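You operate a simulated robot arm through the tools that you are given. There is no shell and no other tool.

You are at the controls of a simulated two-armed robot. One attempt, no reset.

JOB
Clamp the two grey housings from the orange tray in the fixture and run the trial machine.
Fine: one run only, after both clamps are shut; both screws end driven home.

Only the result counts: the job must be done as asked and must still hold three seconds after the hand-in. Knocking over, shifting, dropping, spilling or breaking anything else fails it.

ROBOT AND FRAMES
Two 7-joint arms with fingered hands on one trunk that stands fixed in place. Base frame: the origin is at the foot of the trunk, x ahead of it, y to its left, z up. Lengths are in mm, angles in rad, forces in N, time in s.
The left shoulder is at [70, 157, 1139], the right one opposite. With the tool pointing down near the work surface each hand reaches from about 260 to 900 mm from the base axis, measured 20 degrees to its own side. Payload 5 kg a hand.
The tool frame of a hand sits at the grasp point between the pads (the TCP): z along the fingers, y along the line on which they close. The tips reach 31 mm beyond it. The gripper opens to 156 mm; its body begins 88 mm behind the TCP. The gripper is a hand of 4 fingers: y runs from the thumb to the fingers, the wrist lies at [0, 0, -249] in the tool frame, and closing takes about 1.5 s.
Orientation is that of the tool frame in the base frame, as [roll, pitch, yaw] about the fixed x, y, z axes, in that order (R = Rz(yaw) Ry(pitch) Rx(roll)). With the fingers straight down and closing along the base's y, the tool's x points along the base's -x, its y along +y and its z along -z.

CONTROLS
- The arms move only by the tool play_rows. It takes "left_increments", "right_increments" or both (then of equal length, played together; a hand with none holds still); each is a list of rows, each a list of 3 entries, a list of its own where there are three numbers: the turn, a rotation vector about the base's x, y, z in units of 5 degrees (1.0 is 5 degrees), then the shift along the base's x, y, z in units of 40 mm (1.0 is 40 mm), then the gripper command, from -1 (shut) to 1 (fully open), values between in proportion. In form: [[[wx, wy, wz], [dx, dy, dz], grip], ...]. A call has 1 to 20 rows; each row shifts and turns the commanded pose from where the row before left it. A call with a number of a shift or a turn outside -1 to 1 is refused whole. Rows are played at 5 a second. More than 50 mm and 0.15 rad between two rows, or a gripper value outside its range, and nothing of the call is played. A pose out of reach is approached as far as the arm can. The call stops where the force on the tool passes 40 N (or 10 N more than at its start, if that is more) or the arm is blocked; 0.2 s more then pass. The fingers move at their own pace (about 108 mm/s each) and stop on an object; they squeeze with about 27 N. The grip force told is the motor's: it shows also when the fingers shut on nothing. Time passes only in rows, and 0.2 s behind the last, so rows that do not move let the fingers close. It gives the time, the measured TCP pose, the force on the tool (base axes), the opening and the grip force at its end, in the units of the frame above (readings bear some noise), with the torque about the TCP (base axes, N m) and any sound that the robot's microphone picked up.
- Cameras (640 x 400 px; columns grow to the right, rows downward): "scene" is now at [133, 29.6, 1372.2]; the picture's right is [0.34, -0.94, 0.00], its down [-0.52, -0.19, -0.83] and it looks along [0.78, 0.29, -0.55] (base axes); focal length 294 px, centre (320, 200). "left" rides on the left gripper at [-72, 2, -111] in its tool frame; the picture's right is [-0.02, -1.00, 0.00], its down [0.84, -0.02, -0.54] and it looks along [0.54, -0.01, 0.84] (tool axes); focal length 234 px, centre (320, 200). "right" rides on the right gripper at [72, 2, -111] in its tool frame; the picture's right is [-0.02, 1.00, 0.00], its down [-0.84, -0.02, -0.54] and it looks along [-0.54, -0.01, 0.84] (tool axes); focal length 234 px, centre (320, 200). There is no depth. A picture from a camera that has moved, and an enlarged one, comes with that camera's place and axes in the base frame and with its lens.
- snapshot(camera): a new picture of that camera. The clock stands still meanwhile.
- raise_lower(by): slides the trunk up (or, below 0, down) by that many mm; the arms and the scene camera ride with it, the base frame stays. It gives what a move gives, with no picture.
- set_grasp(shape, hand): the hand has 4 fingers and takes this shape, open, in about a second: jaw (thumb against the fingers, like two jaws); tri (thumb and two fingers); tip (a fingertip pinch); poke (one finger out to press); point (the index stretched); flat (the hand flat); cup (the hand cupped); fist (a fist). The gripper value then closes the fingers along that shape, each until it touches; the sizes above hold for jaw. It gives what a move gives, with no picture.
- pan_tilt(pan, tilt): turns the head with the scene camera to pan (to the left, within 1.501 rad either way) and tilt (down, from -0.506 to 1.204), counted from straight ahead of the robot. It gives what a move gives.
- enlarge(camera, box): a new picture of the part [left, top, right, bottom] of that camera's present view, enlarged. The clock stands still meanwhile.
- job_done(): hands the job in; it is judged then, once.

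Places have to be worked out from the pictures, the camera data and where the tool is seen. Open the grippers and draw the arms clear of the work before you hand the job in, unless the task says otherwise.

The tools are called by a JSON object that holds its "method" and its "body". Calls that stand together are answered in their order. play_rows: Moves the arms, as the interface text tells. Its arguments: {"type":"object","properties":{"left_increments":{"type":"array"},"right_increments":{"type":"array"}},"required":[]} The other tools are called the same way: raise_lower (by) moves the trunk up or down; set_grasp (shape, hand) gives the hand a shape; pan_tilt (pan, tilt) turns the head that bears the scene camera; snapshot (camera) takes a picture; enlarge (camera, box) takes an enlarged picture of a part of a camera's view; job_done () hands the job in.

At the start:

```text
clock: 0.0
left_position: [553.9, 491.0, 1177.8]
left_tool_rot: [-3.141, 0.0, 3.141]
left_wrist_force: [1.5, 0.3, -0.6]
left_moment: [0.01, -0.03, 0.02]
left_opening: 156.3
left_gripper_force: 0.1
left_shape: jaw
right_position: [622.2, 14.9, 1088.0]
right_tool_rot: [-3.141, 0.0, 3.141]
right_wrist_force: [0.4, 0.4, 0.4]
right_moment: [0.01, 0.01, 0.0]
right_opening: 156.0
right_gripper_force: 0.2
right_shape: jaw
trunk travel left (down, up): [-525.0, 415.0]
head pan, tilt (commanded): [0.349, 0.583]
```

scene: 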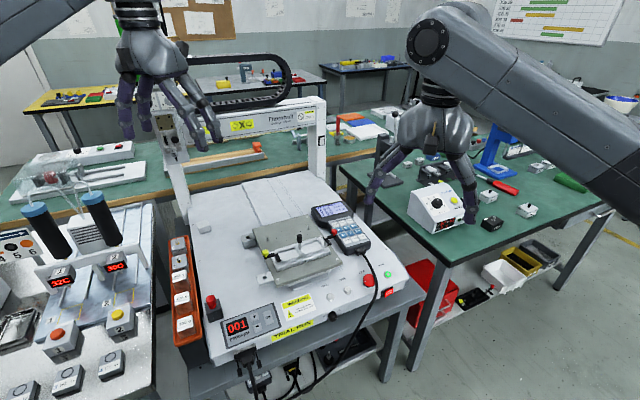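
right: 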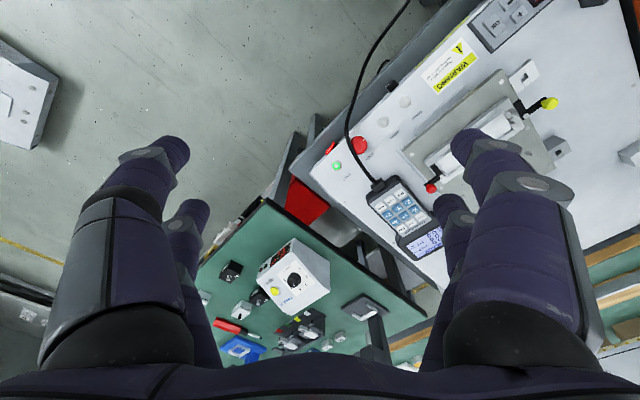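
left: 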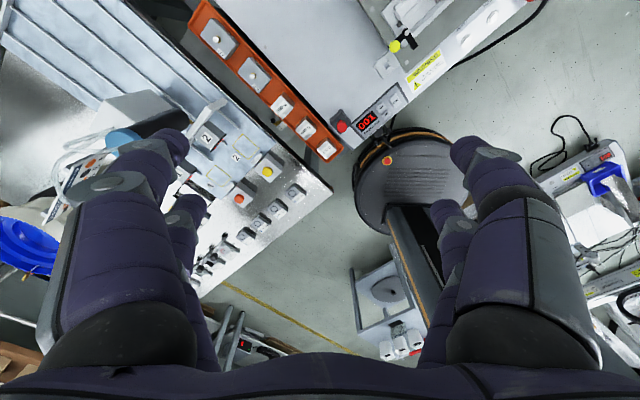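

I start by looking closely at the trial machine, the tray and the fixture before I move anything.

{"method": "enlarge", "body": {"camera": "scene", "box": [150, 200, 310, 300]}}

{"method": "enlarge", "body": {"camera": "scene", "box": [230, 200, 390, 300]}}

{"method": "enlarge", "body": {"camera": "scene", "box": [150, 270, 310, 370]}}

{"method": "enlarge", "body": {"camera": "scene", "box": [270, 240, 430, 340]}}

```text
4.00 times, centred on (230, 250) of scene
camera zoom: at [133.0, 29.6, 1372.2], right [0.34, -0.94, 0.0], down [-0.52, -0.19, -0.83], along [0.78, 0.29, -0.55], focal length 1178 px, centre (680, 0)
```

zoom: 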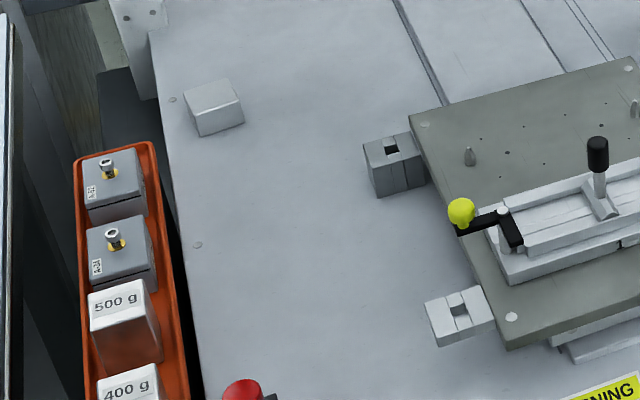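

```text
4.00 times, centred on (310, 250) of scene
camera zoom: at [133.0, 29.6, 1372.2], right [0.34, -0.94, 0.0], down [-0.52, -0.19, -0.83], along [0.78, 0.29, -0.55], focal length 1178 px, centre (360, 0)
```

zoom: 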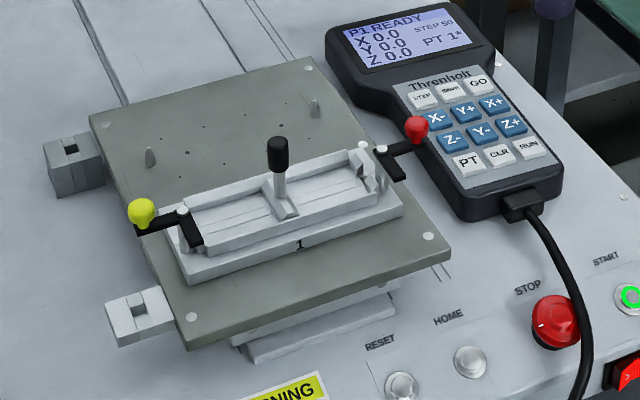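

```text
4.00 times, centred on (230, 320) of scene
camera zoom: at [133.0, 29.6, 1372.2], right [0.34, -0.94, 0.0], down [-0.52, -0.19, -0.83], along [0.78, 0.29, -0.55], focal length 1178 px, centre (680, -280)
```

zoom: 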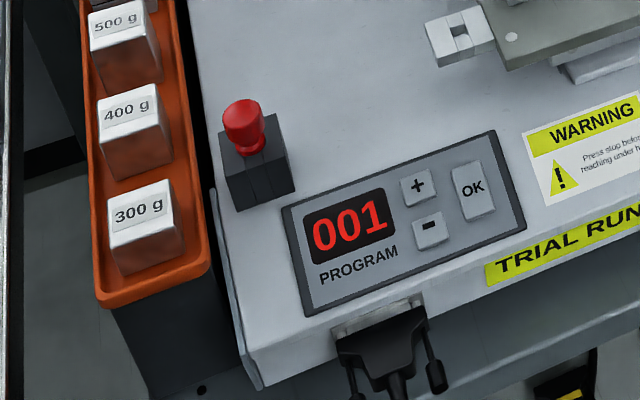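

```text
4.00 times, centred on (350, 290) of scene
camera zoom: at [133.0, 29.6, 1372.2], right [0.34, -0.94, 0.0], down [-0.52, -0.19, -0.83], along [0.78, 0.29, -0.55], focal length 1178 px, centre (200, -160)
```

zoom: 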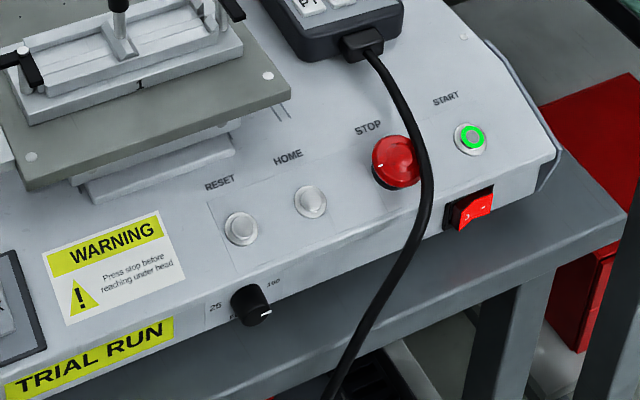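

The machine has a fixture with two coloured knobs, and the tray holds two grey housings with screws. I turn the head around to see more of the machine, its gantry and anything that carries instructions.

{"method": "pan_tilt", "body": {"pan": 0.55, "tilt": 0.85}}

{"method": "snapshot", "body": {"camera": "scene"}}

```text
clock: 0.8
left_position: [553.4, 491.4, 1177.4]
left_tool_rot: [3.142, 0.001, 3.141]
left_wrist_force: [-0.1, 0.1, -0.9]
left_moment: [-0.01, 0.01, -0.01]
left_opening: 155.9
left_gripper_force: 0.1
left_shape: jaw
right_position: [622.1, 15.7, 1087.2]
right_tool_rot: [3.141, 0.0, 3.141]
right_wrist_force: [0.5, -1.0, 0.1]
right_moment: [-0.01, -0.04, 0.01]
right_opening: 155.9
right_gripper_force: 0.1
right_shape: jaw
trunk travel left (down, up): [-525.0, 415.0]
head pan, tilt (commanded): [0.55, 0.85]
```

```text
taken
camera scene: at [116.2, 40.0, 1349.9], right [0.52, -0.85, 0.0], down [-0.64, -0.39, -0.66], along [0.56, 0.34, -0.75], focal length 294 px, centre (320, 200)
```

scene: 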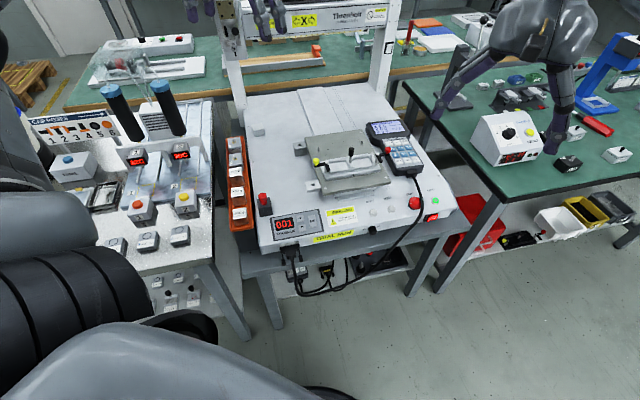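

The whole machine is now in view; I look at the gantry and its head, then get enlarged views of the fixture.

{"method": "enlarge", "body": {"camera": "scene", "box": [280, 100, 440, 200]}}

{"method": "enlarge", "body": {"camera": "scene", "box": [210, 120, 310, 240]}}

{"method": "pan_tilt", "body": {"pan": 0.45, "tilt": 0.35}}

{"method": "snapshot", "body": {"camera": "scene"}}

```text
4.00 times, centred on (360, 150) of scene
camera zoom: at [116.2, 40.0, 1349.9], right [0.52, -0.85, 0.0], down [-0.64, -0.39, -0.66], along [0.56, 0.34, -0.75], focal length 1178 px, centre (160, 400)
```

zoom: 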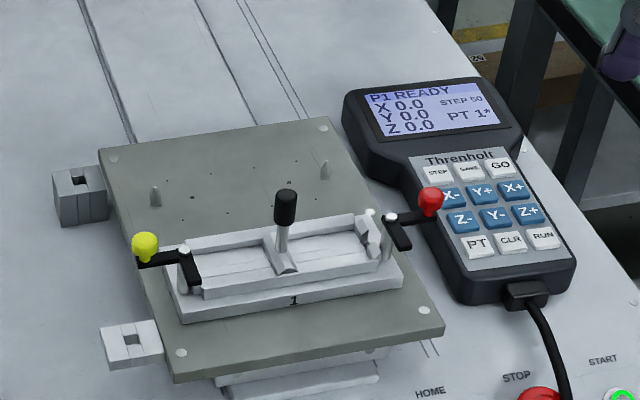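

```text
3.33 times, centred on (260, 180) of scene
camera zoom: at [116.2, 40.0, 1349.9], right [0.52, -0.85, 0.0], down [-0.64, -0.39, -0.66], along [0.56, 0.34, -0.75], focal length 981 px, centre (520, 267)
```

zoom: 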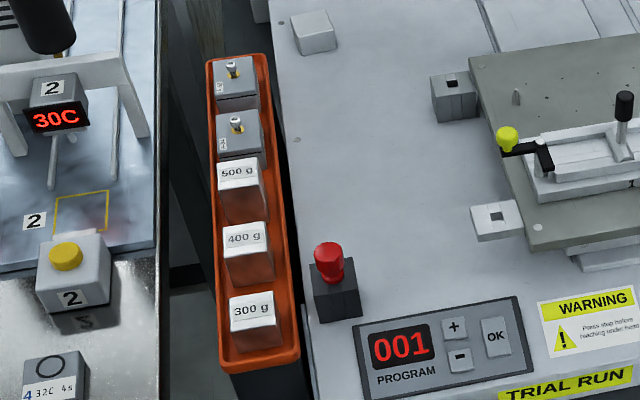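

```text
clock: 1.7
left_position: [553.2, 492.3, 1178.1]
left_tool_rot: [3.141, 0.0, 3.142]
left_wrist_force: [0.4, -0.4, 0.0]
left_moment: [0.0, -0.02, -0.01]
left_opening: 155.9
left_gripper_force: 0.1
left_shape: jaw
right_position: [622.7, 16.0, 1087.6]
right_tool_rot: [3.14, -0.001, -3.14]
right_wrist_force: [0.6, 0.5, 0.7]
right_moment: [0.0, -0.01, 0.02]
right_opening: 155.8
right_gripper_force: 0.2
right_shape: jaw
trunk travel left (down, up): [-525.0, 415.0]
head pan, tilt (commanded): [0.45, 0.351]
```

```text
taken
camera scene: at [133.3, 39.7, 1393.4], right [0.44, -0.9, 0.0], down [-0.31, -0.15, -0.94], along [0.85, 0.41, -0.34], focal length 294 px, centre (320, 200)
```

scene: 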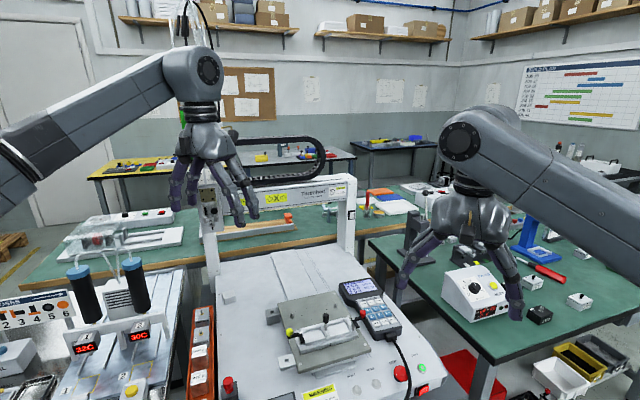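

I judge the yellow ball at about [627, 369, 819] and the red one at [771, 222, 820] by triangulation, so the machine is turned by roughly 45 degrees. I enlarge the wrist camera views for a second viewpoint.

{"method": "enlarge", "body": {"camera": "right", "box": [380, 40, 640, 200]}}

{"method": "enlarge", "body": {"camera": "right", "box": [320, 100, 480, 260]}}

{"method": "enlarge", "body": {"camera": "left", "box": [180, 0, 420, 160]}}

{"method": "enlarge", "body": {"camera": "scene", "box": [180, 170, 380, 300]}}

```text
2.46 times, centred on (510, 120) of right
camera zoom: at [550.4, 17.9, 1199.4], right [0.02, 1.0, 0.0], down [0.84, -0.02, 0.54], along [0.54, -0.01, -0.84], focal length 576 px, centre (-148, 397)
```

zoom: 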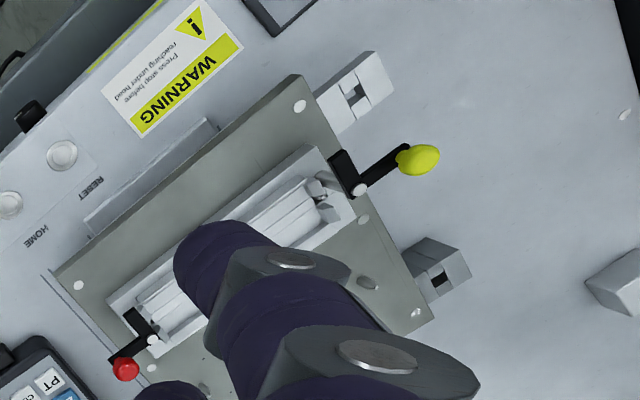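

```text
2.50 times, centred on (400, 180) of right
camera zoom: at [550.4, 17.9, 1199.4], right [0.02, 1.0, 0.0], down [0.84, -0.02, 0.54], along [0.54, -0.01, -0.84], focal length 585 px, centre (120, 250)
```

zoom: 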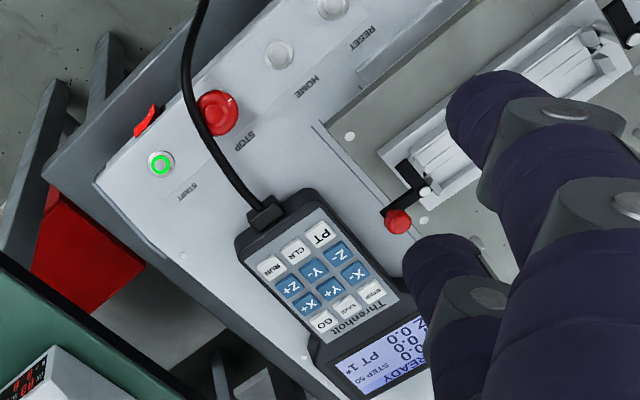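

```text
2.50 times, centred on (300, 80) of left
camera zoom: at [626.0, 492.6, 1289.4], right [0.02, -1.0, 0.0], down [-0.84, -0.02, 0.54], along [-0.54, -0.01, -0.84], focal length 585 px, centre (370, 500)
```

zoom: 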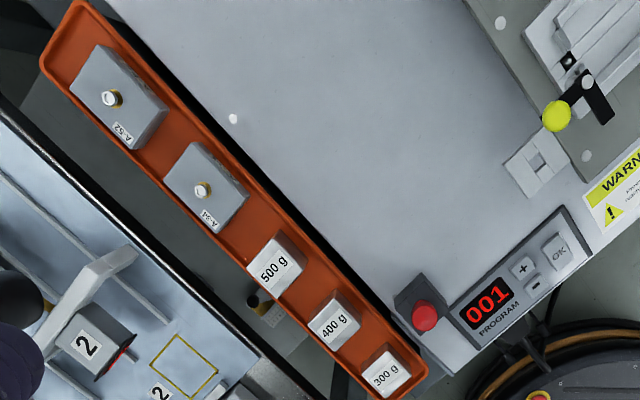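

```text
3.08 times, centred on (280, 235) of scene
camera zoom: at [133.3, 39.7, 1393.4], right [0.44, -0.9, 0.0], down [-0.31, -0.15, -0.94], along [0.85, 0.41, -0.34], focal length 906 px, centre (443, 92)
```

zoom: 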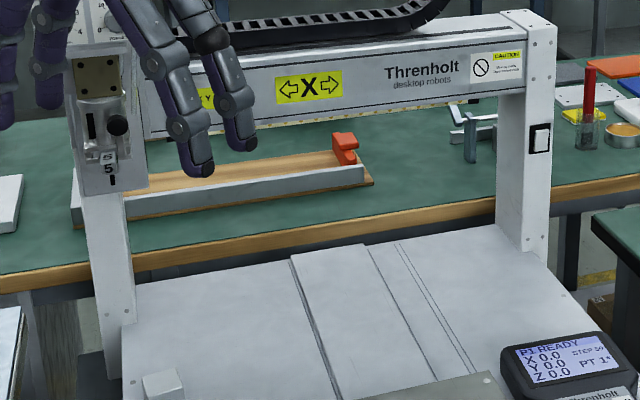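

The left wrist view shows the tray holding the two labelled housings (screw heads near [638, 696, 750] and [578, 636, 750]) beside three weights. I move the left hand above and behind the tray for a closer look, well clear of everything.

{"method": "play_rows", "body": {"left_increments": [[[0, 0, 0], [0.58, 0.62, -0.6], 1], [[0, 0, 0], [0.58, 0.62, -0.6], 1], [[0, 0, 0], [0.58, 0.62, -0.6], 1], [[0, 0, 0], [0.58, 0.62, -0.6], 1], [[0, 0, 0], [0.58, 0.62, -0.6], 1], [[0, 0, 0], [0.58, 0.62, -0.6], 1]]}}

{"method": "snapshot", "body": {"camera": "left"}}

{"method": "snapshot", "body": {"camera": "scene"}}

```text
clock: 3.1
left_position: [694.3, 640.7, 1033.0]
left_tool_rot: [3.14, -0.001, 3.141]
left_wrist_force: [-0.5, 0.3, -1.5]
left_moment: [-0.02, 0.0, 0.04]
left_opening: 155.7
left_gripper_force: 0.0
left_shape: jaw
right_position: [623.9, 16.1, 1085.7]
right_tool_rot: [3.141, -0.001, 3.14]
right_wrist_force: [0.5, -0.6, -0.8]
right_moment: [-0.03, 0.04, 0.0]
right_opening: 156.0
right_gripper_force: 0.2
right_shape: jaw
trunk travel left (down, up): [-525.0, 415.0]
head pan, tilt (commanded): [0.45, 0.351]
```

```text
taken
camera left: at [765.9, 642.9, 1144.1], right [0.02, -1.0, 0.0], down [-0.84, -0.02, 0.55], along [-0.55, -0.01, -0.84], focal length 234 px, centre (320, 200)
```

left: 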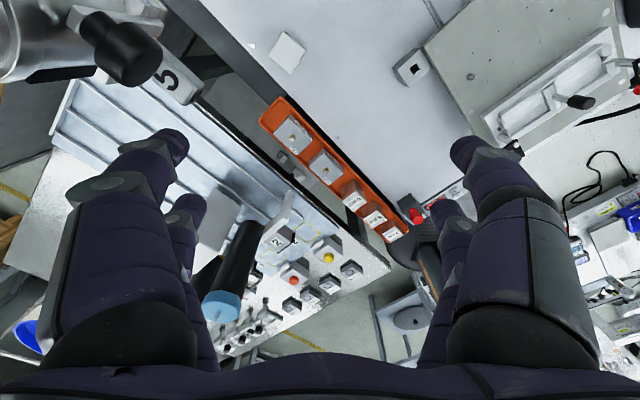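

```text
taken
camera scene: at [135.3, 39.7, 1393.2], right [0.44, -0.9, 0.0], down [-0.31, -0.15, -0.94], along [0.84, 0.41, -0.35], focal length 294 px, centre (320, 200)
```

scene: 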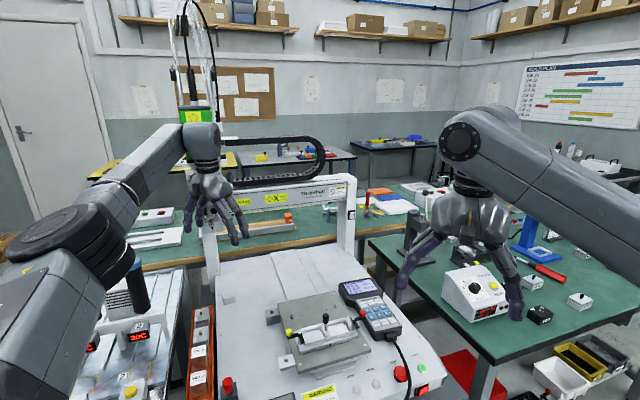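

Good overview. I enlarge this left wrist view around the tray, fixture and the machine head.

{"method": "enlarge", "body": {"camera": "left", "box": [240, 80, 420, 240]}}

{"method": "enlarge", "body": {"camera": "left", "box": [380, 0, 640, 160]}}

{"method": "enlarge", "body": {"camera": "left", "box": [0, 0, 240, 160]}}

{"method": "enlarge", "body": {"camera": "scene", "box": [160, 180, 260, 280]}}

```text
2.50 times, centred on (330, 160) of left
camera zoom: at [765.9, 642.9, 1144.1], right [0.02, -1.0, 0.0], down [-0.84, -0.02, 0.55], along [-0.55, -0.01, -0.84], focal length 585 px, centre (295, 300)
```

zoom: 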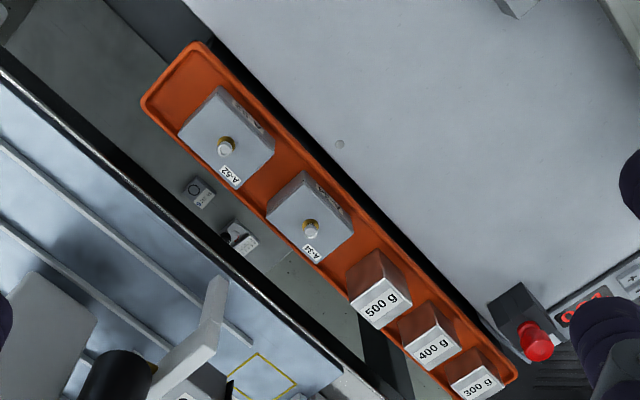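

```text
2.46 times, centred on (510, 80) of left
camera zoom: at [765.9, 642.9, 1144.1], right [0.02, -1.0, 0.0], down [-0.84, -0.02, 0.55], along [-0.55, -0.01, -0.84], focal length 576 px, centre (-148, 495)
```

zoom: 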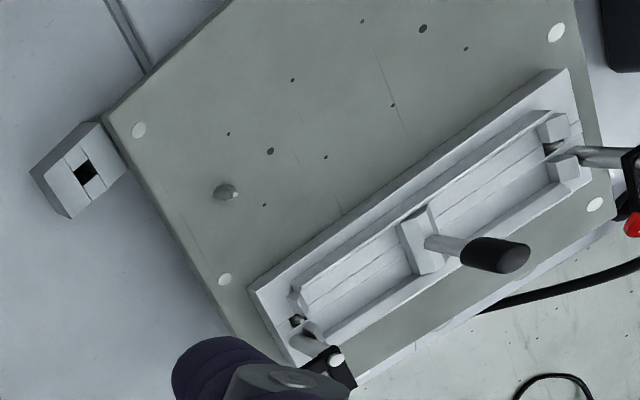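

```text
2.50 times, centred on (120, 80) of left
camera zoom: at [765.9, 642.9, 1144.1], right [0.02, -1.0, 0.0], down [-0.84, -0.02, 0.55], along [-0.55, -0.01, -0.84], focal length 585 px, centre (820, 500)
```

zoom: 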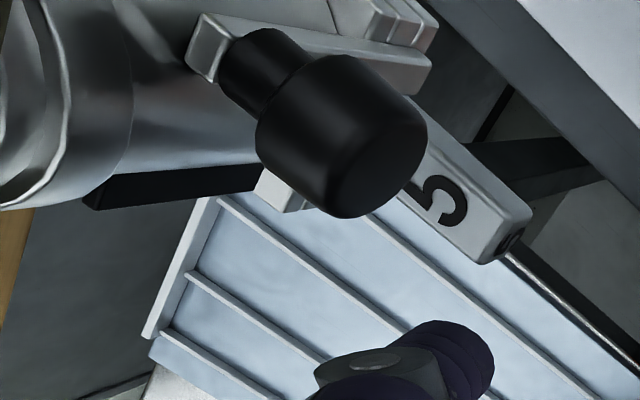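

```text
4.00 times, centred on (210, 230) of scene
camera zoom: at [135.3, 39.7, 1393.2], right [0.44, -0.9, 0.0], down [-0.31, -0.15, -0.94], along [0.84, 0.41, -0.35], focal length 1178 px, centre (760, 80)
```

zoom: 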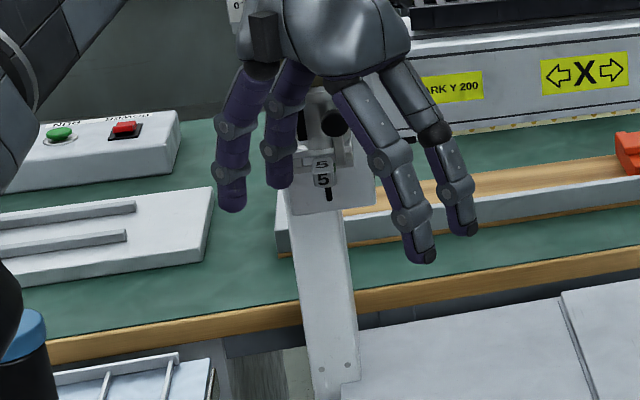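

The enlarged views seem truly rendered, so I can zoom further. I tilt the head down to the machine again and zoom hard on the fixture, its clamps and the housings.

{"method": "pan_tilt", "body": {"pan": 0.5, "tilt": 0.75}}

{"method": "snapshot", "body": {"camera": "scene"}}

```text
clock: 4.0
left_position: [691.9, 640.6, 1036.0]
left_tool_rot: [3.141, 0.0, -3.141]
left_wrist_force: [-0.2, -0.7, 0.7]
left_moment: [0.0, 0.01, 0.02]
left_opening: 155.8
left_gripper_force: 0.0
left_shape: jaw
right_position: [622.8, 15.5, 1086.9]
right_tool_rot: [-3.14, -0.001, 3.141]
right_wrist_force: [0.3, -0.2, 0.5]
right_moment: [0.02, 0.02, -0.03]
right_opening: 155.8
right_gripper_force: 0.0
right_shape: jaw
trunk travel left (down, up): [-525.0, 415.0]
head pan, tilt (commanded): [0.499, 0.75]
```

```text
taken
camera scene: at [122.3, 38.9, 1357.9], right [0.48, -0.88, 0.0], down [-0.6, -0.33, -0.73], along [0.64, 0.35, -0.68], focal length 294 px, centre (320, 200)
```

scene: 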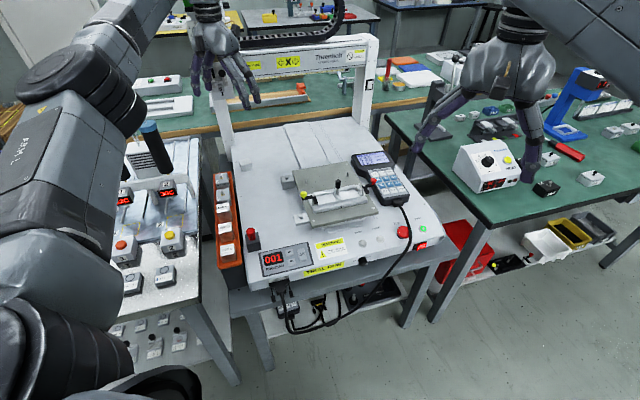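

Now hard zooms on the fixture (both ends), the housings, and the front panel.

{"method": "enlarge", "body": {"camera": "scene", "box": [295, 175, 345, 207]}}

{"method": "enlarge", "body": {"camera": "scene", "box": [330, 170, 380, 202]}}

{"method": "enlarge", "body": {"camera": "scene", "box": [205, 165, 245, 205]}}

{"method": "enlarge", "body": {"camera": "scene", "box": [350, 145, 410, 210]}}

{"method": "enlarge", "body": {"camera": "scene", "box": [300, 220, 430, 280]}}

```text
12.50 times, centred on (320, 191) of scene
camera zoom: at [122.3, 38.9, 1357.9], right [0.48, -0.88, 0.0], down [-0.6, -0.33, -0.73], along [0.64, 0.35, -0.68], focal length 3680 px, centre (320, 312)
```

zoom: 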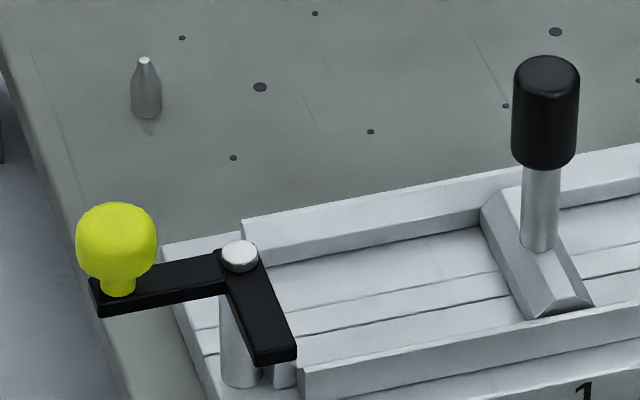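

```text
12.50 times, centred on (355, 186) of scene
camera zoom: at [122.3, 38.9, 1357.9], right [0.48, -0.88, 0.0], down [-0.6, -0.33, -0.73], along [0.64, 0.35, -0.68], focal length 3680 px, centre (-118, 375)
```

zoom: 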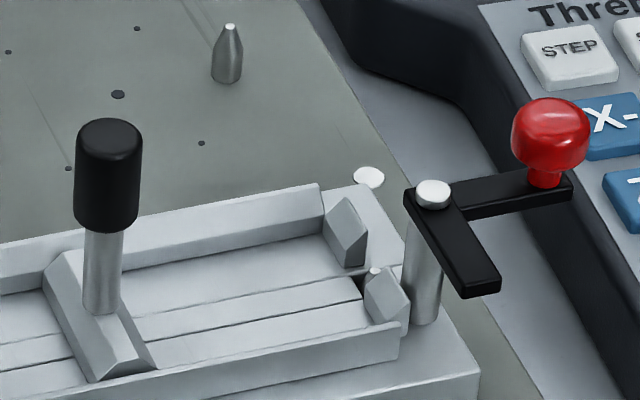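

```text
10.00 times, centred on (225, 185) of scene
camera zoom: at [122.3, 38.9, 1357.9], right [0.48, -0.88, 0.0], down [-0.6, -0.33, -0.73], along [0.64, 0.35, -0.68], focal length 2944 px, centre (1270, 350)
```

zoom: 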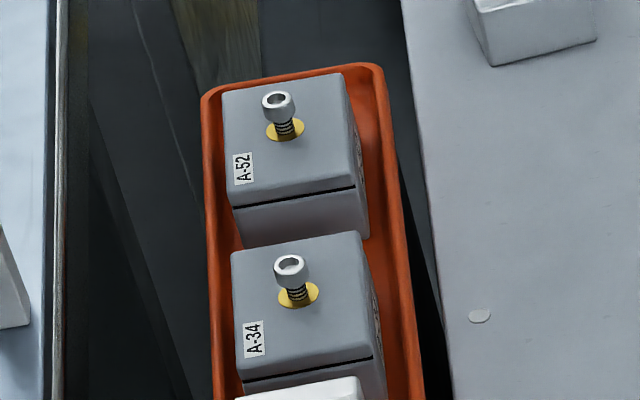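

```text
6.15 times, centred on (380, 178) of scene
camera zoom: at [122.3, 38.9, 1357.9], right [0.48, -0.88, 0.0], down [-0.6, -0.33, -0.73], along [0.64, 0.35, -0.68], focal length 1812 px, centre (-49, 338)
```

zoom: 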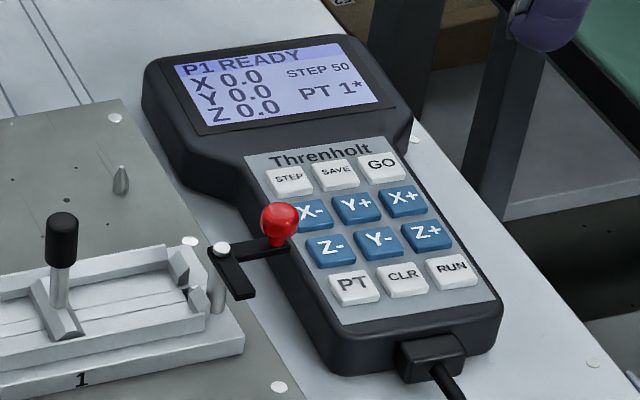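

```text
4.92 times, centred on (365, 250) of scene
camera zoom: at [122.3, 38.9, 1357.9], right [0.48, -0.88, 0.0], down [-0.6, -0.33, -0.73], along [0.64, 0.35, -0.68], focal length 1449 px, centre (98, -46)
```

zoom: 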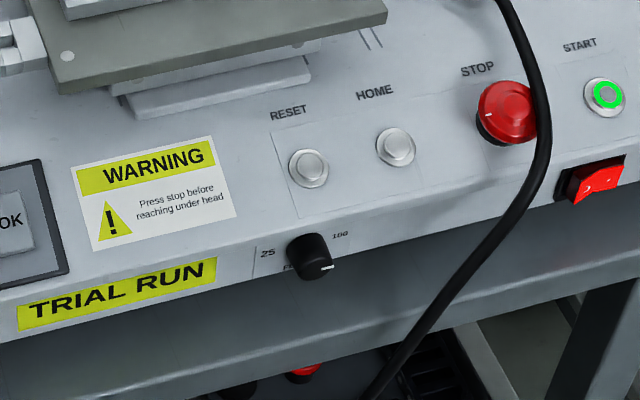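

The zoom is sharp. The clamps look like L-shaped swing levers on posts. I zoom with the left wrist camera on the fixture from above to understand the nests.

{"method": "enlarge", "body": {"camera": "left", "box": [475, 50, 575, 150]}}

{"method": "enlarge", "body": {"camera": "left", "box": [540, 20, 640, 120]}}

{"method": "enlarge", "body": {"camera": "left", "box": [250, 90, 350, 190]}}

{"method": "enlarge", "body": {"camera": "right", "box": [480, 80, 560, 160]}}

```text
4.00 times, centred on (525, 100) of left
camera zoom: at [763.8, 643.0, 1146.1], right [0.02, -1.0, 0.0], down [-0.84, -0.02, 0.54], along [-0.54, -0.01, -0.84], focal length 937 px, centre (-500, 600)
```

zoom: 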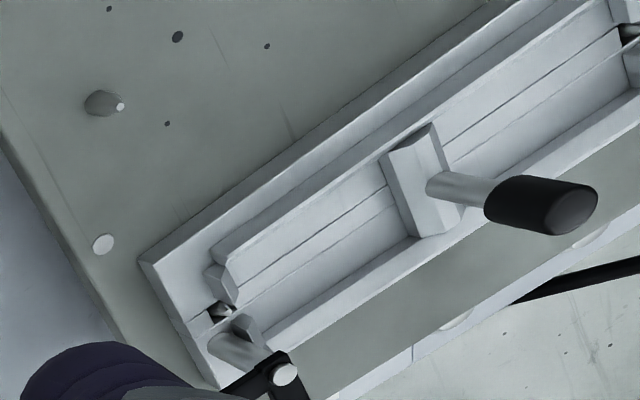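

```text
4.00 times, centred on (590, 70) of left
camera zoom: at [763.8, 643.0, 1146.1], right [0.02, -1.0, 0.0], down [-0.84, -0.02, 0.54], along [-0.54, -0.01, -0.84], focal length 937 px, centre (-760, 720)
```

zoom: 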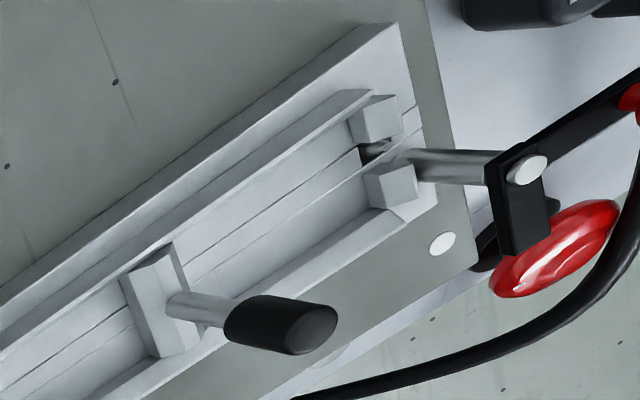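

```text
4.00 times, centred on (300, 140) of left
camera zoom: at [763.8, 643.0, 1146.1], right [0.02, -1.0, 0.0], down [-0.84, -0.02, 0.54], along [-0.54, -0.01, -0.84], focal length 937 px, centre (400, 440)
```

zoom: 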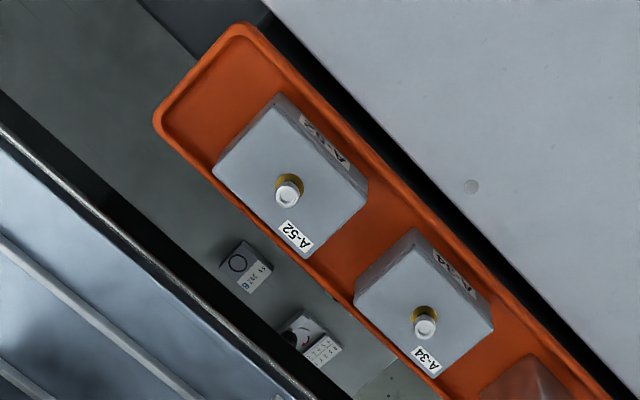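

```text
5.00 times, centred on (520, 120) of right
camera zoom: at [550.5, 17.9, 1199.4], right [0.02, 1.0, 0.0], down [0.84, -0.02, 0.54], along [0.54, -0.01, -0.84], focal length 1171 px, centre (-680, 600)
```

zoom: 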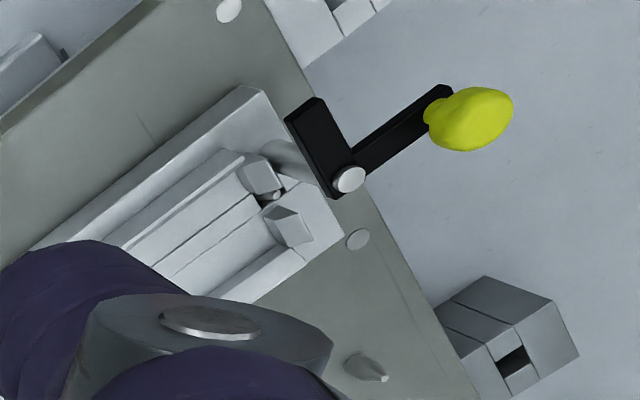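

I need accurate positions, so I raise the trunk for a second, well separated scene viewpoint (the arms ride up, clear of everything).

{"method": "raise_lower", "body": {"by": 300}}

{"method": "pan_tilt", "body": {"pan": 0.5, "tilt": 0.95}}

{"method": "snapshot", "body": {"camera": "scene"}}

{"method": "snapshot", "body": {"camera": "right"}}

{"method": "snapshot", "body": {"camera": "left"}}

```text
clock: 7.0
left_position: [691.4, 641.0, 1335.6]
left_tool_rot: [-3.14, 0.0, -3.141]
left_wrist_force: [-0.5, 0.5, -0.5]
left_moment: [0.0, 0.02, -0.03]
left_opening: 156.1
left_gripper_force: 0.0
left_shape: jaw
right_position: [622.3, 14.8, 1388.6]
right_tool_rot: [3.141, 0.001, -3.14]
right_wrist_force: [1.0, -0.5, -0.1]
right_moment: [0.05, -0.01, 0.0]
right_opening: 156.1
right_gripper_force: 0.0
right_shape: jaw
trunk travel left (down, up): [-825.0, 115.0]
head pan, tilt (commanded): [0.499, 0.75]
```

```text
clock: 7.7
left_position: [691.5, 641.3, 1334.9]
left_tool_rot: [3.14, 0.0, -3.141]
left_wrist_force: [-0.3, -0.1, 0.3]
left_moment: [-0.01, 0.0, 0.02]
left_opening: 155.9
left_gripper_force: 0.1
left_shape: jaw
right_position: [623.3, 14.7, 1387.6]
right_tool_rot: [-3.14, 0.0, 3.141]
right_wrist_force: [-0.5, 0.6, -0.4]
right_moment: [0.0, -0.01, 0.02]
right_opening: 155.8
right_gripper_force: 0.0
right_shape: jaw
trunk travel left (down, up): [-825.0, 115.0]
head pan, tilt (commanded): [0.499, 0.949]
```

```text
taken
camera scene: at [113.6, 33.3, 1642.3], right [0.48, -0.88, 0.0], down [-0.71, -0.39, -0.58], along [0.51, 0.28, -0.81], focal length 294 px, centre (320, 200)
```

scene: 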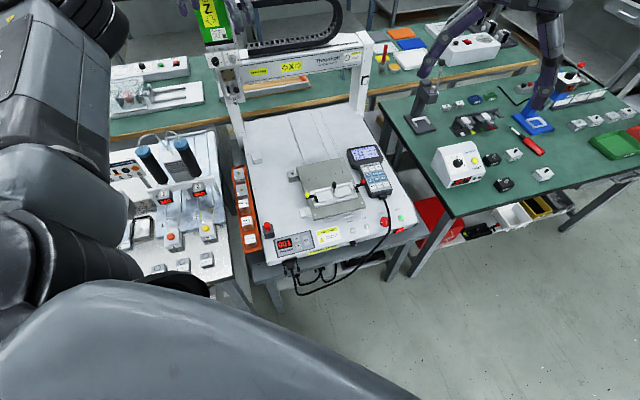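

```text
taken
camera right: at [550.7, 17.3, 1499.3], right [0.02, 1.0, 0.0], down [0.84, -0.02, 0.54], along [0.54, -0.01, -0.84], focal length 234 px, centre (320, 200)
```

right: 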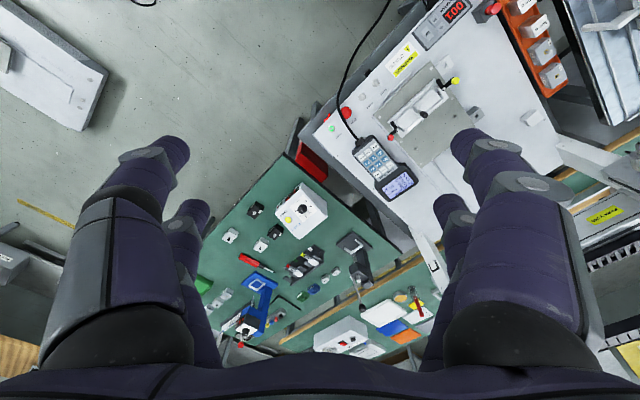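

```text
taken
camera left: at [764.1, 642.5, 1446.1], right [0.02, -1.0, 0.0], down [-0.84, -0.02, 0.54], along [-0.54, -0.01, -0.84], focal length 234 px, centre (320, 200)
```

left: 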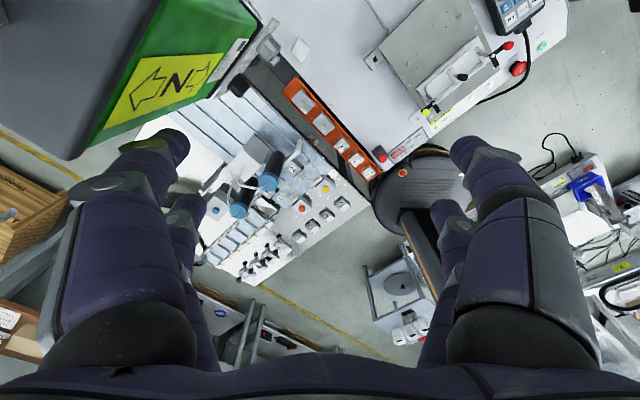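

Second viewpoint taken. Now zooms of the same features from here for triangulation.

{"method": "enlarge", "body": {"camera": "scene", "box": [290, 165, 340, 215]}}

{"method": "enlarge", "body": {"camera": "scene", "box": [325, 165, 375, 215]}}

{"method": "enlarge", "body": {"camera": "scene", "box": [220, 160, 270, 210]}}

{"method": "enlarge", "body": {"camera": "scene", "box": [340, 140, 420, 240]}}

{"method": "enlarge", "body": {"camera": "scene", "box": [200, 0, 380, 110]}}

```text
8.00 times, centred on (315, 190) of scene
camera zoom: at [113.6, 33.3, 1642.3], right [0.48, -0.88, 0.0], down [-0.71, -0.39, -0.58], along [0.51, 0.28, -0.81], focal length 2355 px, centre (360, 280)
```

zoom: 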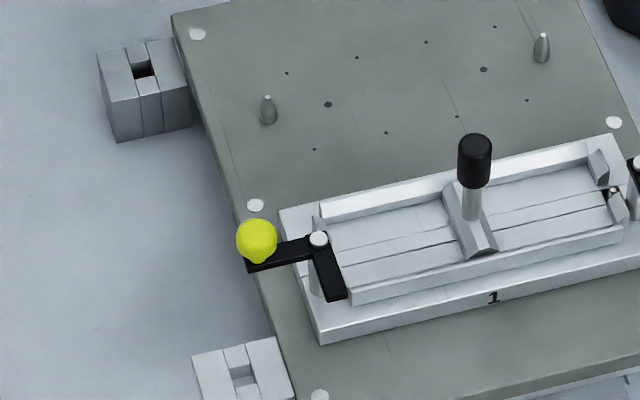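

```text
8.00 times, centred on (350, 190) of scene
camera zoom: at [113.6, 33.3, 1642.3], right [0.48, -0.88, 0.0], down [-0.71, -0.39, -0.58], along [0.51, 0.28, -0.81], focal length 2355 px, centre (80, 280)
```

zoom: 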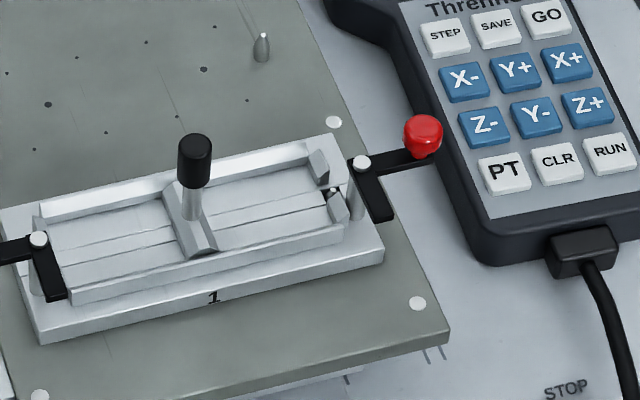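

```text
8.00 times, centred on (245, 185) of scene
camera zoom: at [113.6, 33.3, 1642.3], right [0.48, -0.88, 0.0], down [-0.71, -0.39, -0.58], along [0.51, 0.28, -0.81], focal length 2355 px, centre (920, 320)
```

zoom: 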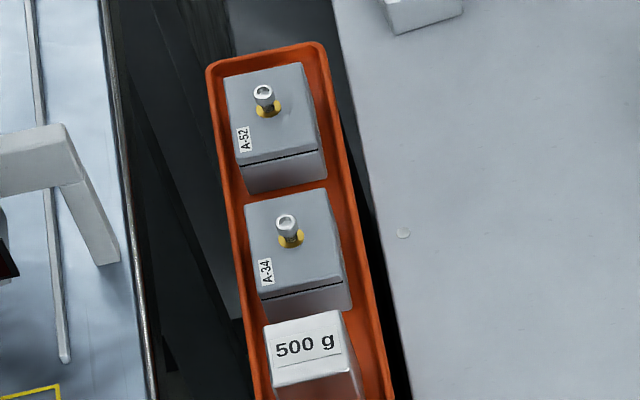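

```text
4.00 times, centred on (380, 190) of scene
camera zoom: at [113.6, 33.3, 1642.3], right [0.48, -0.88, 0.0], down [-0.71, -0.39, -0.58], along [0.51, 0.28, -0.81], focal length 1178 px, centre (80, 240)
```

zoom: 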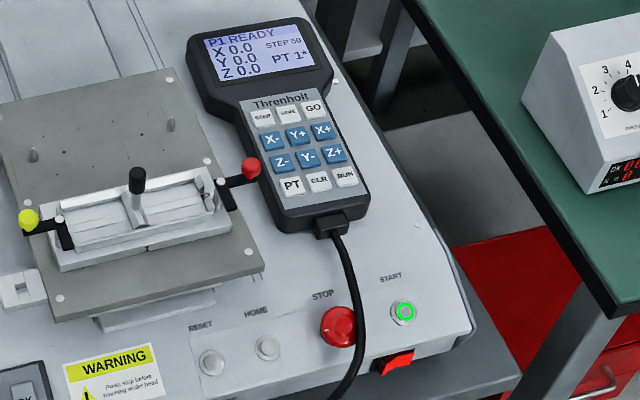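

```text
3.56 times, centred on (290, 55) of scene
camera zoom: at [113.6, 33.3, 1642.3], right [0.48, -0.88, 0.0], down [-0.71, -0.39, -0.58], along [0.51, 0.28, -0.81], focal length 1047 px, centre (427, 716)
```

zoom: 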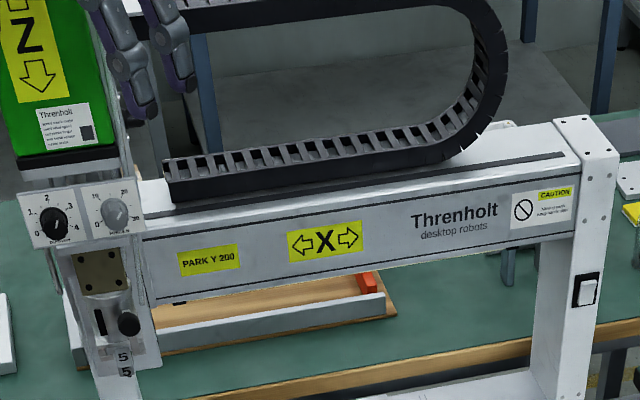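

The head carries two dials and a "5" marking; I zoom in on those, on the caution label and on the housings' labels in case settings matter.

{"method": "enlarge", "body": {"camera": "scene", "box": [203, 48, 253, 80]}}

{"method": "enlarge", "body": {"camera": "scene", "box": [215, 70, 255, 110]}}

{"method": "enlarge", "body": {"camera": "scene", "box": [340, 48, 370, 68]}}

{"method": "enlarge", "body": {"camera": "scene", "box": [265, 225, 365, 280]}}

{"method": "enlarge", "body": {"camera": "scene", "box": [200, 20, 230, 45]}}

{"method": "enlarge", "body": {"camera": "scene", "box": [245, 162, 263, 180]}}

```text
12.50 times, centred on (228, 64) of scene
camera zoom: at [113.6, 33.3, 1642.3], right [0.48, -0.88, 0.0], down [-0.71, -0.39, -0.58], along [0.51, 0.28, -0.81], focal length 3680 px, centre (1470, 1900)
```

zoom: 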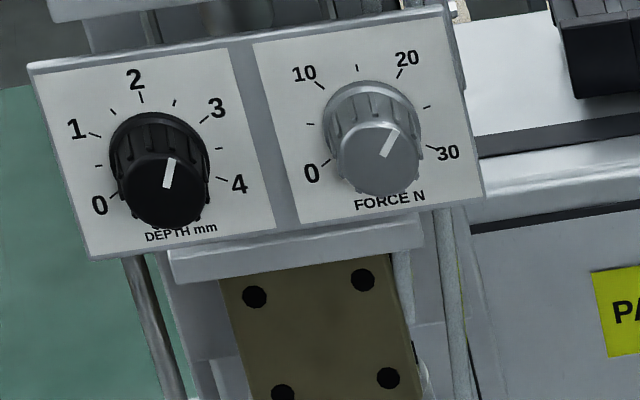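

```text
10.00 times, centred on (235, 90) of scene
camera zoom: at [113.6, 33.3, 1642.3], right [0.48, -0.88, 0.0], down [-0.71, -0.39, -0.58], along [0.51, 0.28, -0.81], focal length 2944 px, centre (1170, 1300)
```

zoom: 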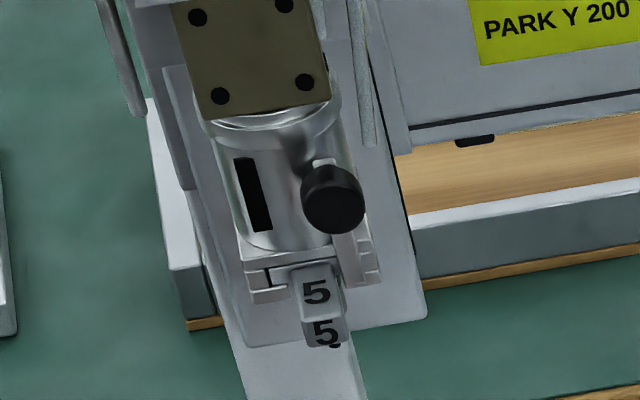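

```text
16.00 times, centred on (355, 58) of scene
camera zoom: at [113.6, 33.3, 1642.3], right [0.48, -0.88, 0.0], down [-0.71, -0.39, -0.58], along [0.51, 0.28, -0.81], focal length 4710 px, centre (-240, 2472)
```

zoom: 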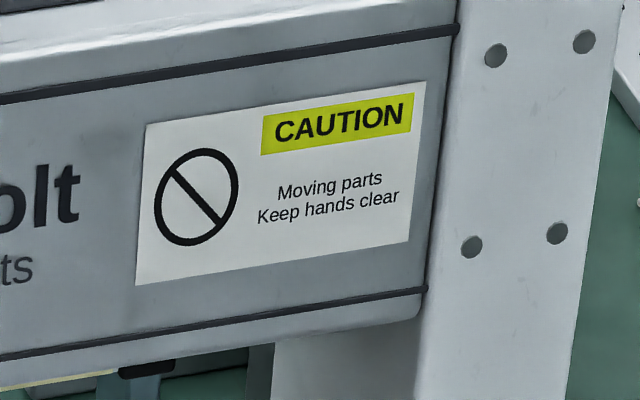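

```text
6.40 times, centred on (315, 252) of scene
camera zoom: at [113.6, 33.3, 1642.3], right [0.48, -0.88, 0.0], down [-0.71, -0.39, -0.58], along [0.51, 0.28, -0.81], focal length 1884 px, centre (352, -136)
```

zoom: 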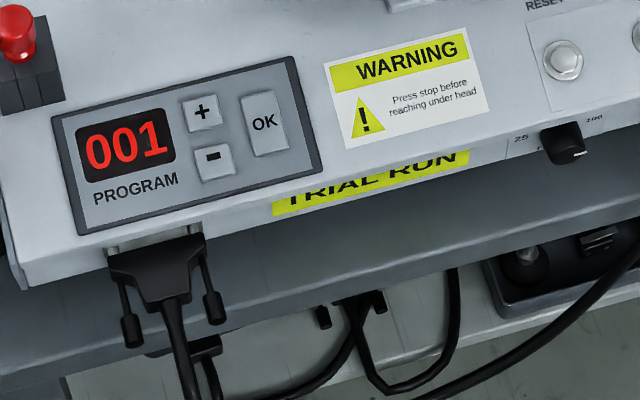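

```text
16.00 times, centred on (215, 32) of scene
camera zoom: at [113.6, 33.3, 1642.3], right [0.48, -0.88, 0.0], down [-0.71, -0.39, -0.58], along [0.51, 0.28, -0.81], focal length 4710 px, centre (2000, 2880)
```

zoom: 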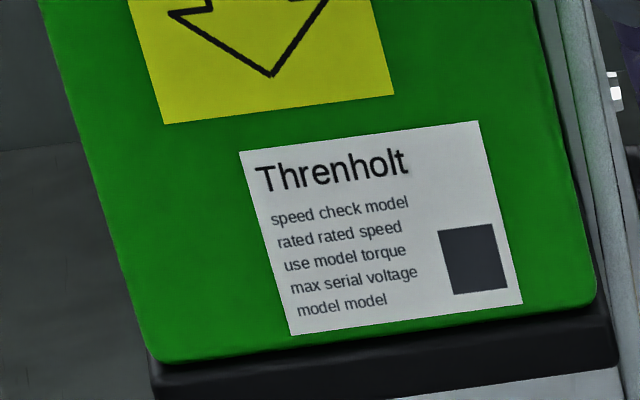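

```text
16.00 times, centred on (254, 171) of scene
camera zoom: at [113.6, 33.3, 1642.3], right [0.48, -0.88, 0.0], down [-0.71, -0.39, -0.58], along [0.51, 0.28, -0.81], focal length 4710 px, centre (1376, 664)
```

zoom: 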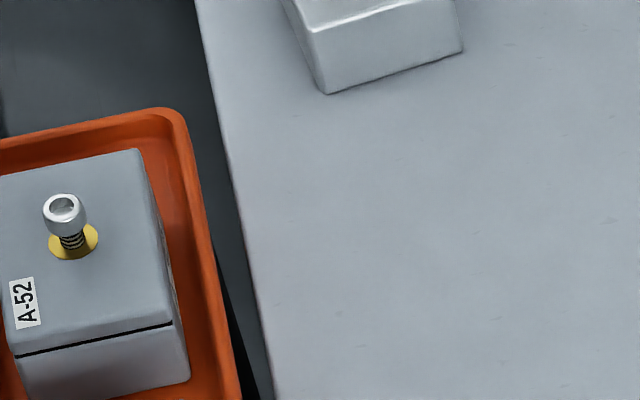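

The heads' dials are a general feature of this machine. I zoom more closely on the clamp ends from the wrist cameras to understand how the levers clamp.

{"method": "enlarge", "body": {"camera": "left", "box": [415, 85, 455, 125]}}

{"method": "enlarge", "body": {"camera": "right", "box": [420, 65, 460, 105]}}

{"method": "enlarge", "body": {"camera": "right", "box": [385, 95, 425, 135]}}

{"method": "enlarge", "body": {"camera": "left", "box": [470, 40, 510, 80]}}

{"method": "enlarge", "body": {"camera": "scene", "box": [355, 180, 375, 200]}}

{"method": "enlarge", "body": {"camera": "scene", "box": [318, 182, 340, 204]}}

```text
10.00 times, centred on (435, 105) of left
camera zoom: at [764.1, 642.5, 1446.1], right [0.02, -1.0, 0.0], down [-0.84, -0.02, 0.54], along [-0.54, -0.01, -0.84], focal length 2342 px, centre (-830, 1150)
```

zoom: 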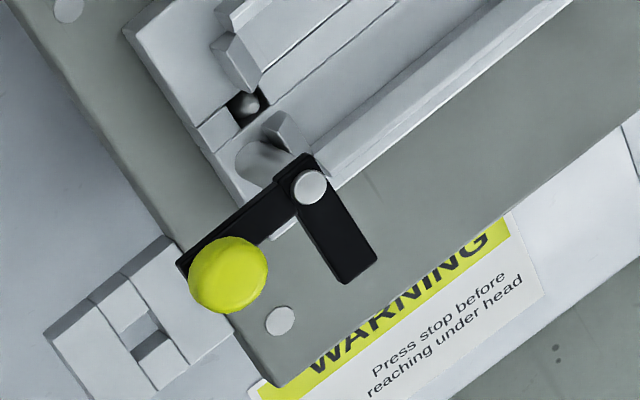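

```text
10.00 times, centred on (440, 85) of right
camera zoom: at [550.7, 17.3, 1499.3], right [0.02, 1.0, 0.0], down [0.84, -0.02, 0.54], along [0.54, -0.01, -0.84], focal length 2342 px, centre (-880, 1350)
```

zoom: 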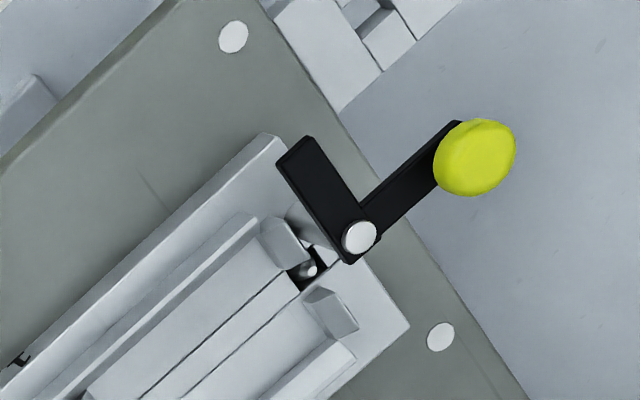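

```text
10.00 times, centred on (405, 115) of right
camera zoom: at [550.7, 17.3, 1499.3], right [0.02, 1.0, 0.0], down [0.84, -0.02, 0.54], along [0.54, -0.01, -0.84], focal length 2342 px, centre (-530, 1050)
```

zoom: 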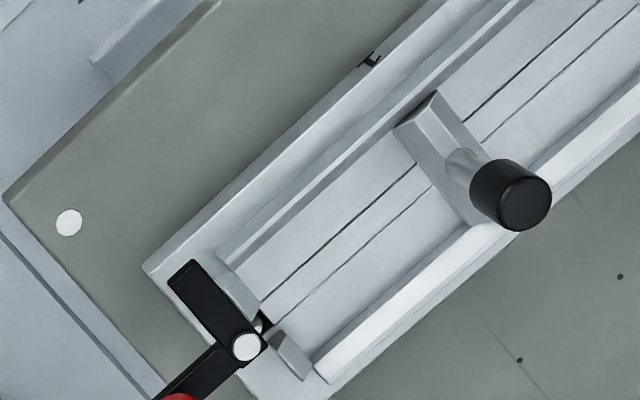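

```text
10.00 times, centred on (490, 60) of left
camera zoom: at [764.1, 642.5, 1446.1], right [0.02, -1.0, 0.0], down [-0.84, -0.02, 0.54], along [-0.54, -0.01, -0.84], focal length 2342 px, centre (-1380, 1600)
```

zoom: 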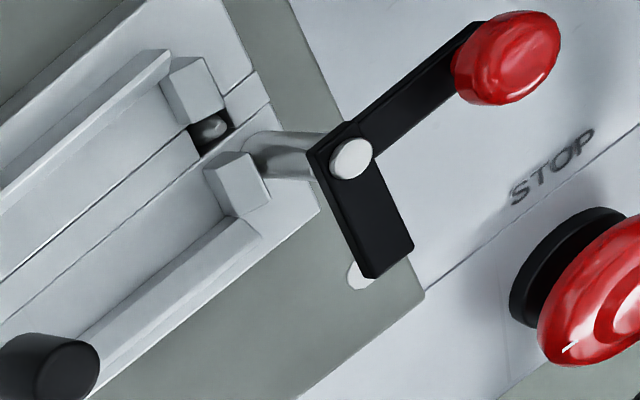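

```text
16.00 times, centred on (365, 190) of scene
camera zoom: at [113.6, 33.3, 1642.3], right [0.48, -0.88, 0.0], down [-0.71, -0.39, -0.58], along [0.51, 0.28, -0.81], focal length 4710 px, centre (-400, 360)
```

zoom: 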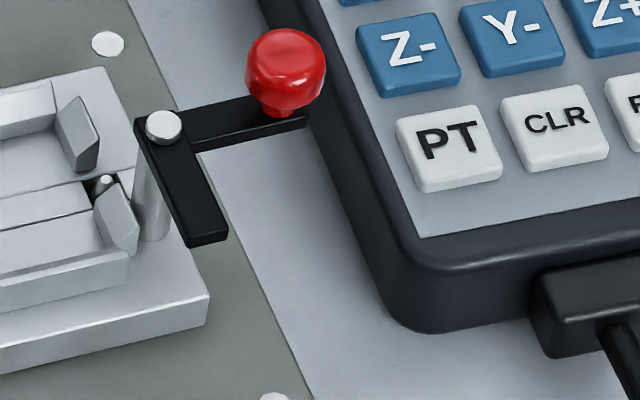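

```text
16.00 times, centred on (329, 193) of scene
camera zoom: at [113.6, 33.3, 1642.3], right [0.48, -0.88, 0.0], down [-0.71, -0.39, -0.58], along [0.51, 0.28, -0.81], focal length 4710 px, centre (176, 312)
```

zoom: 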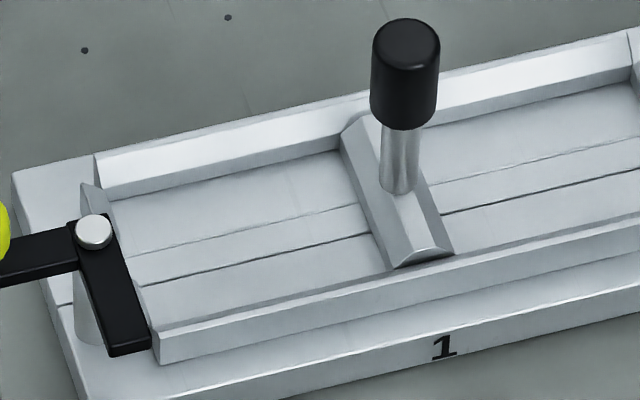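

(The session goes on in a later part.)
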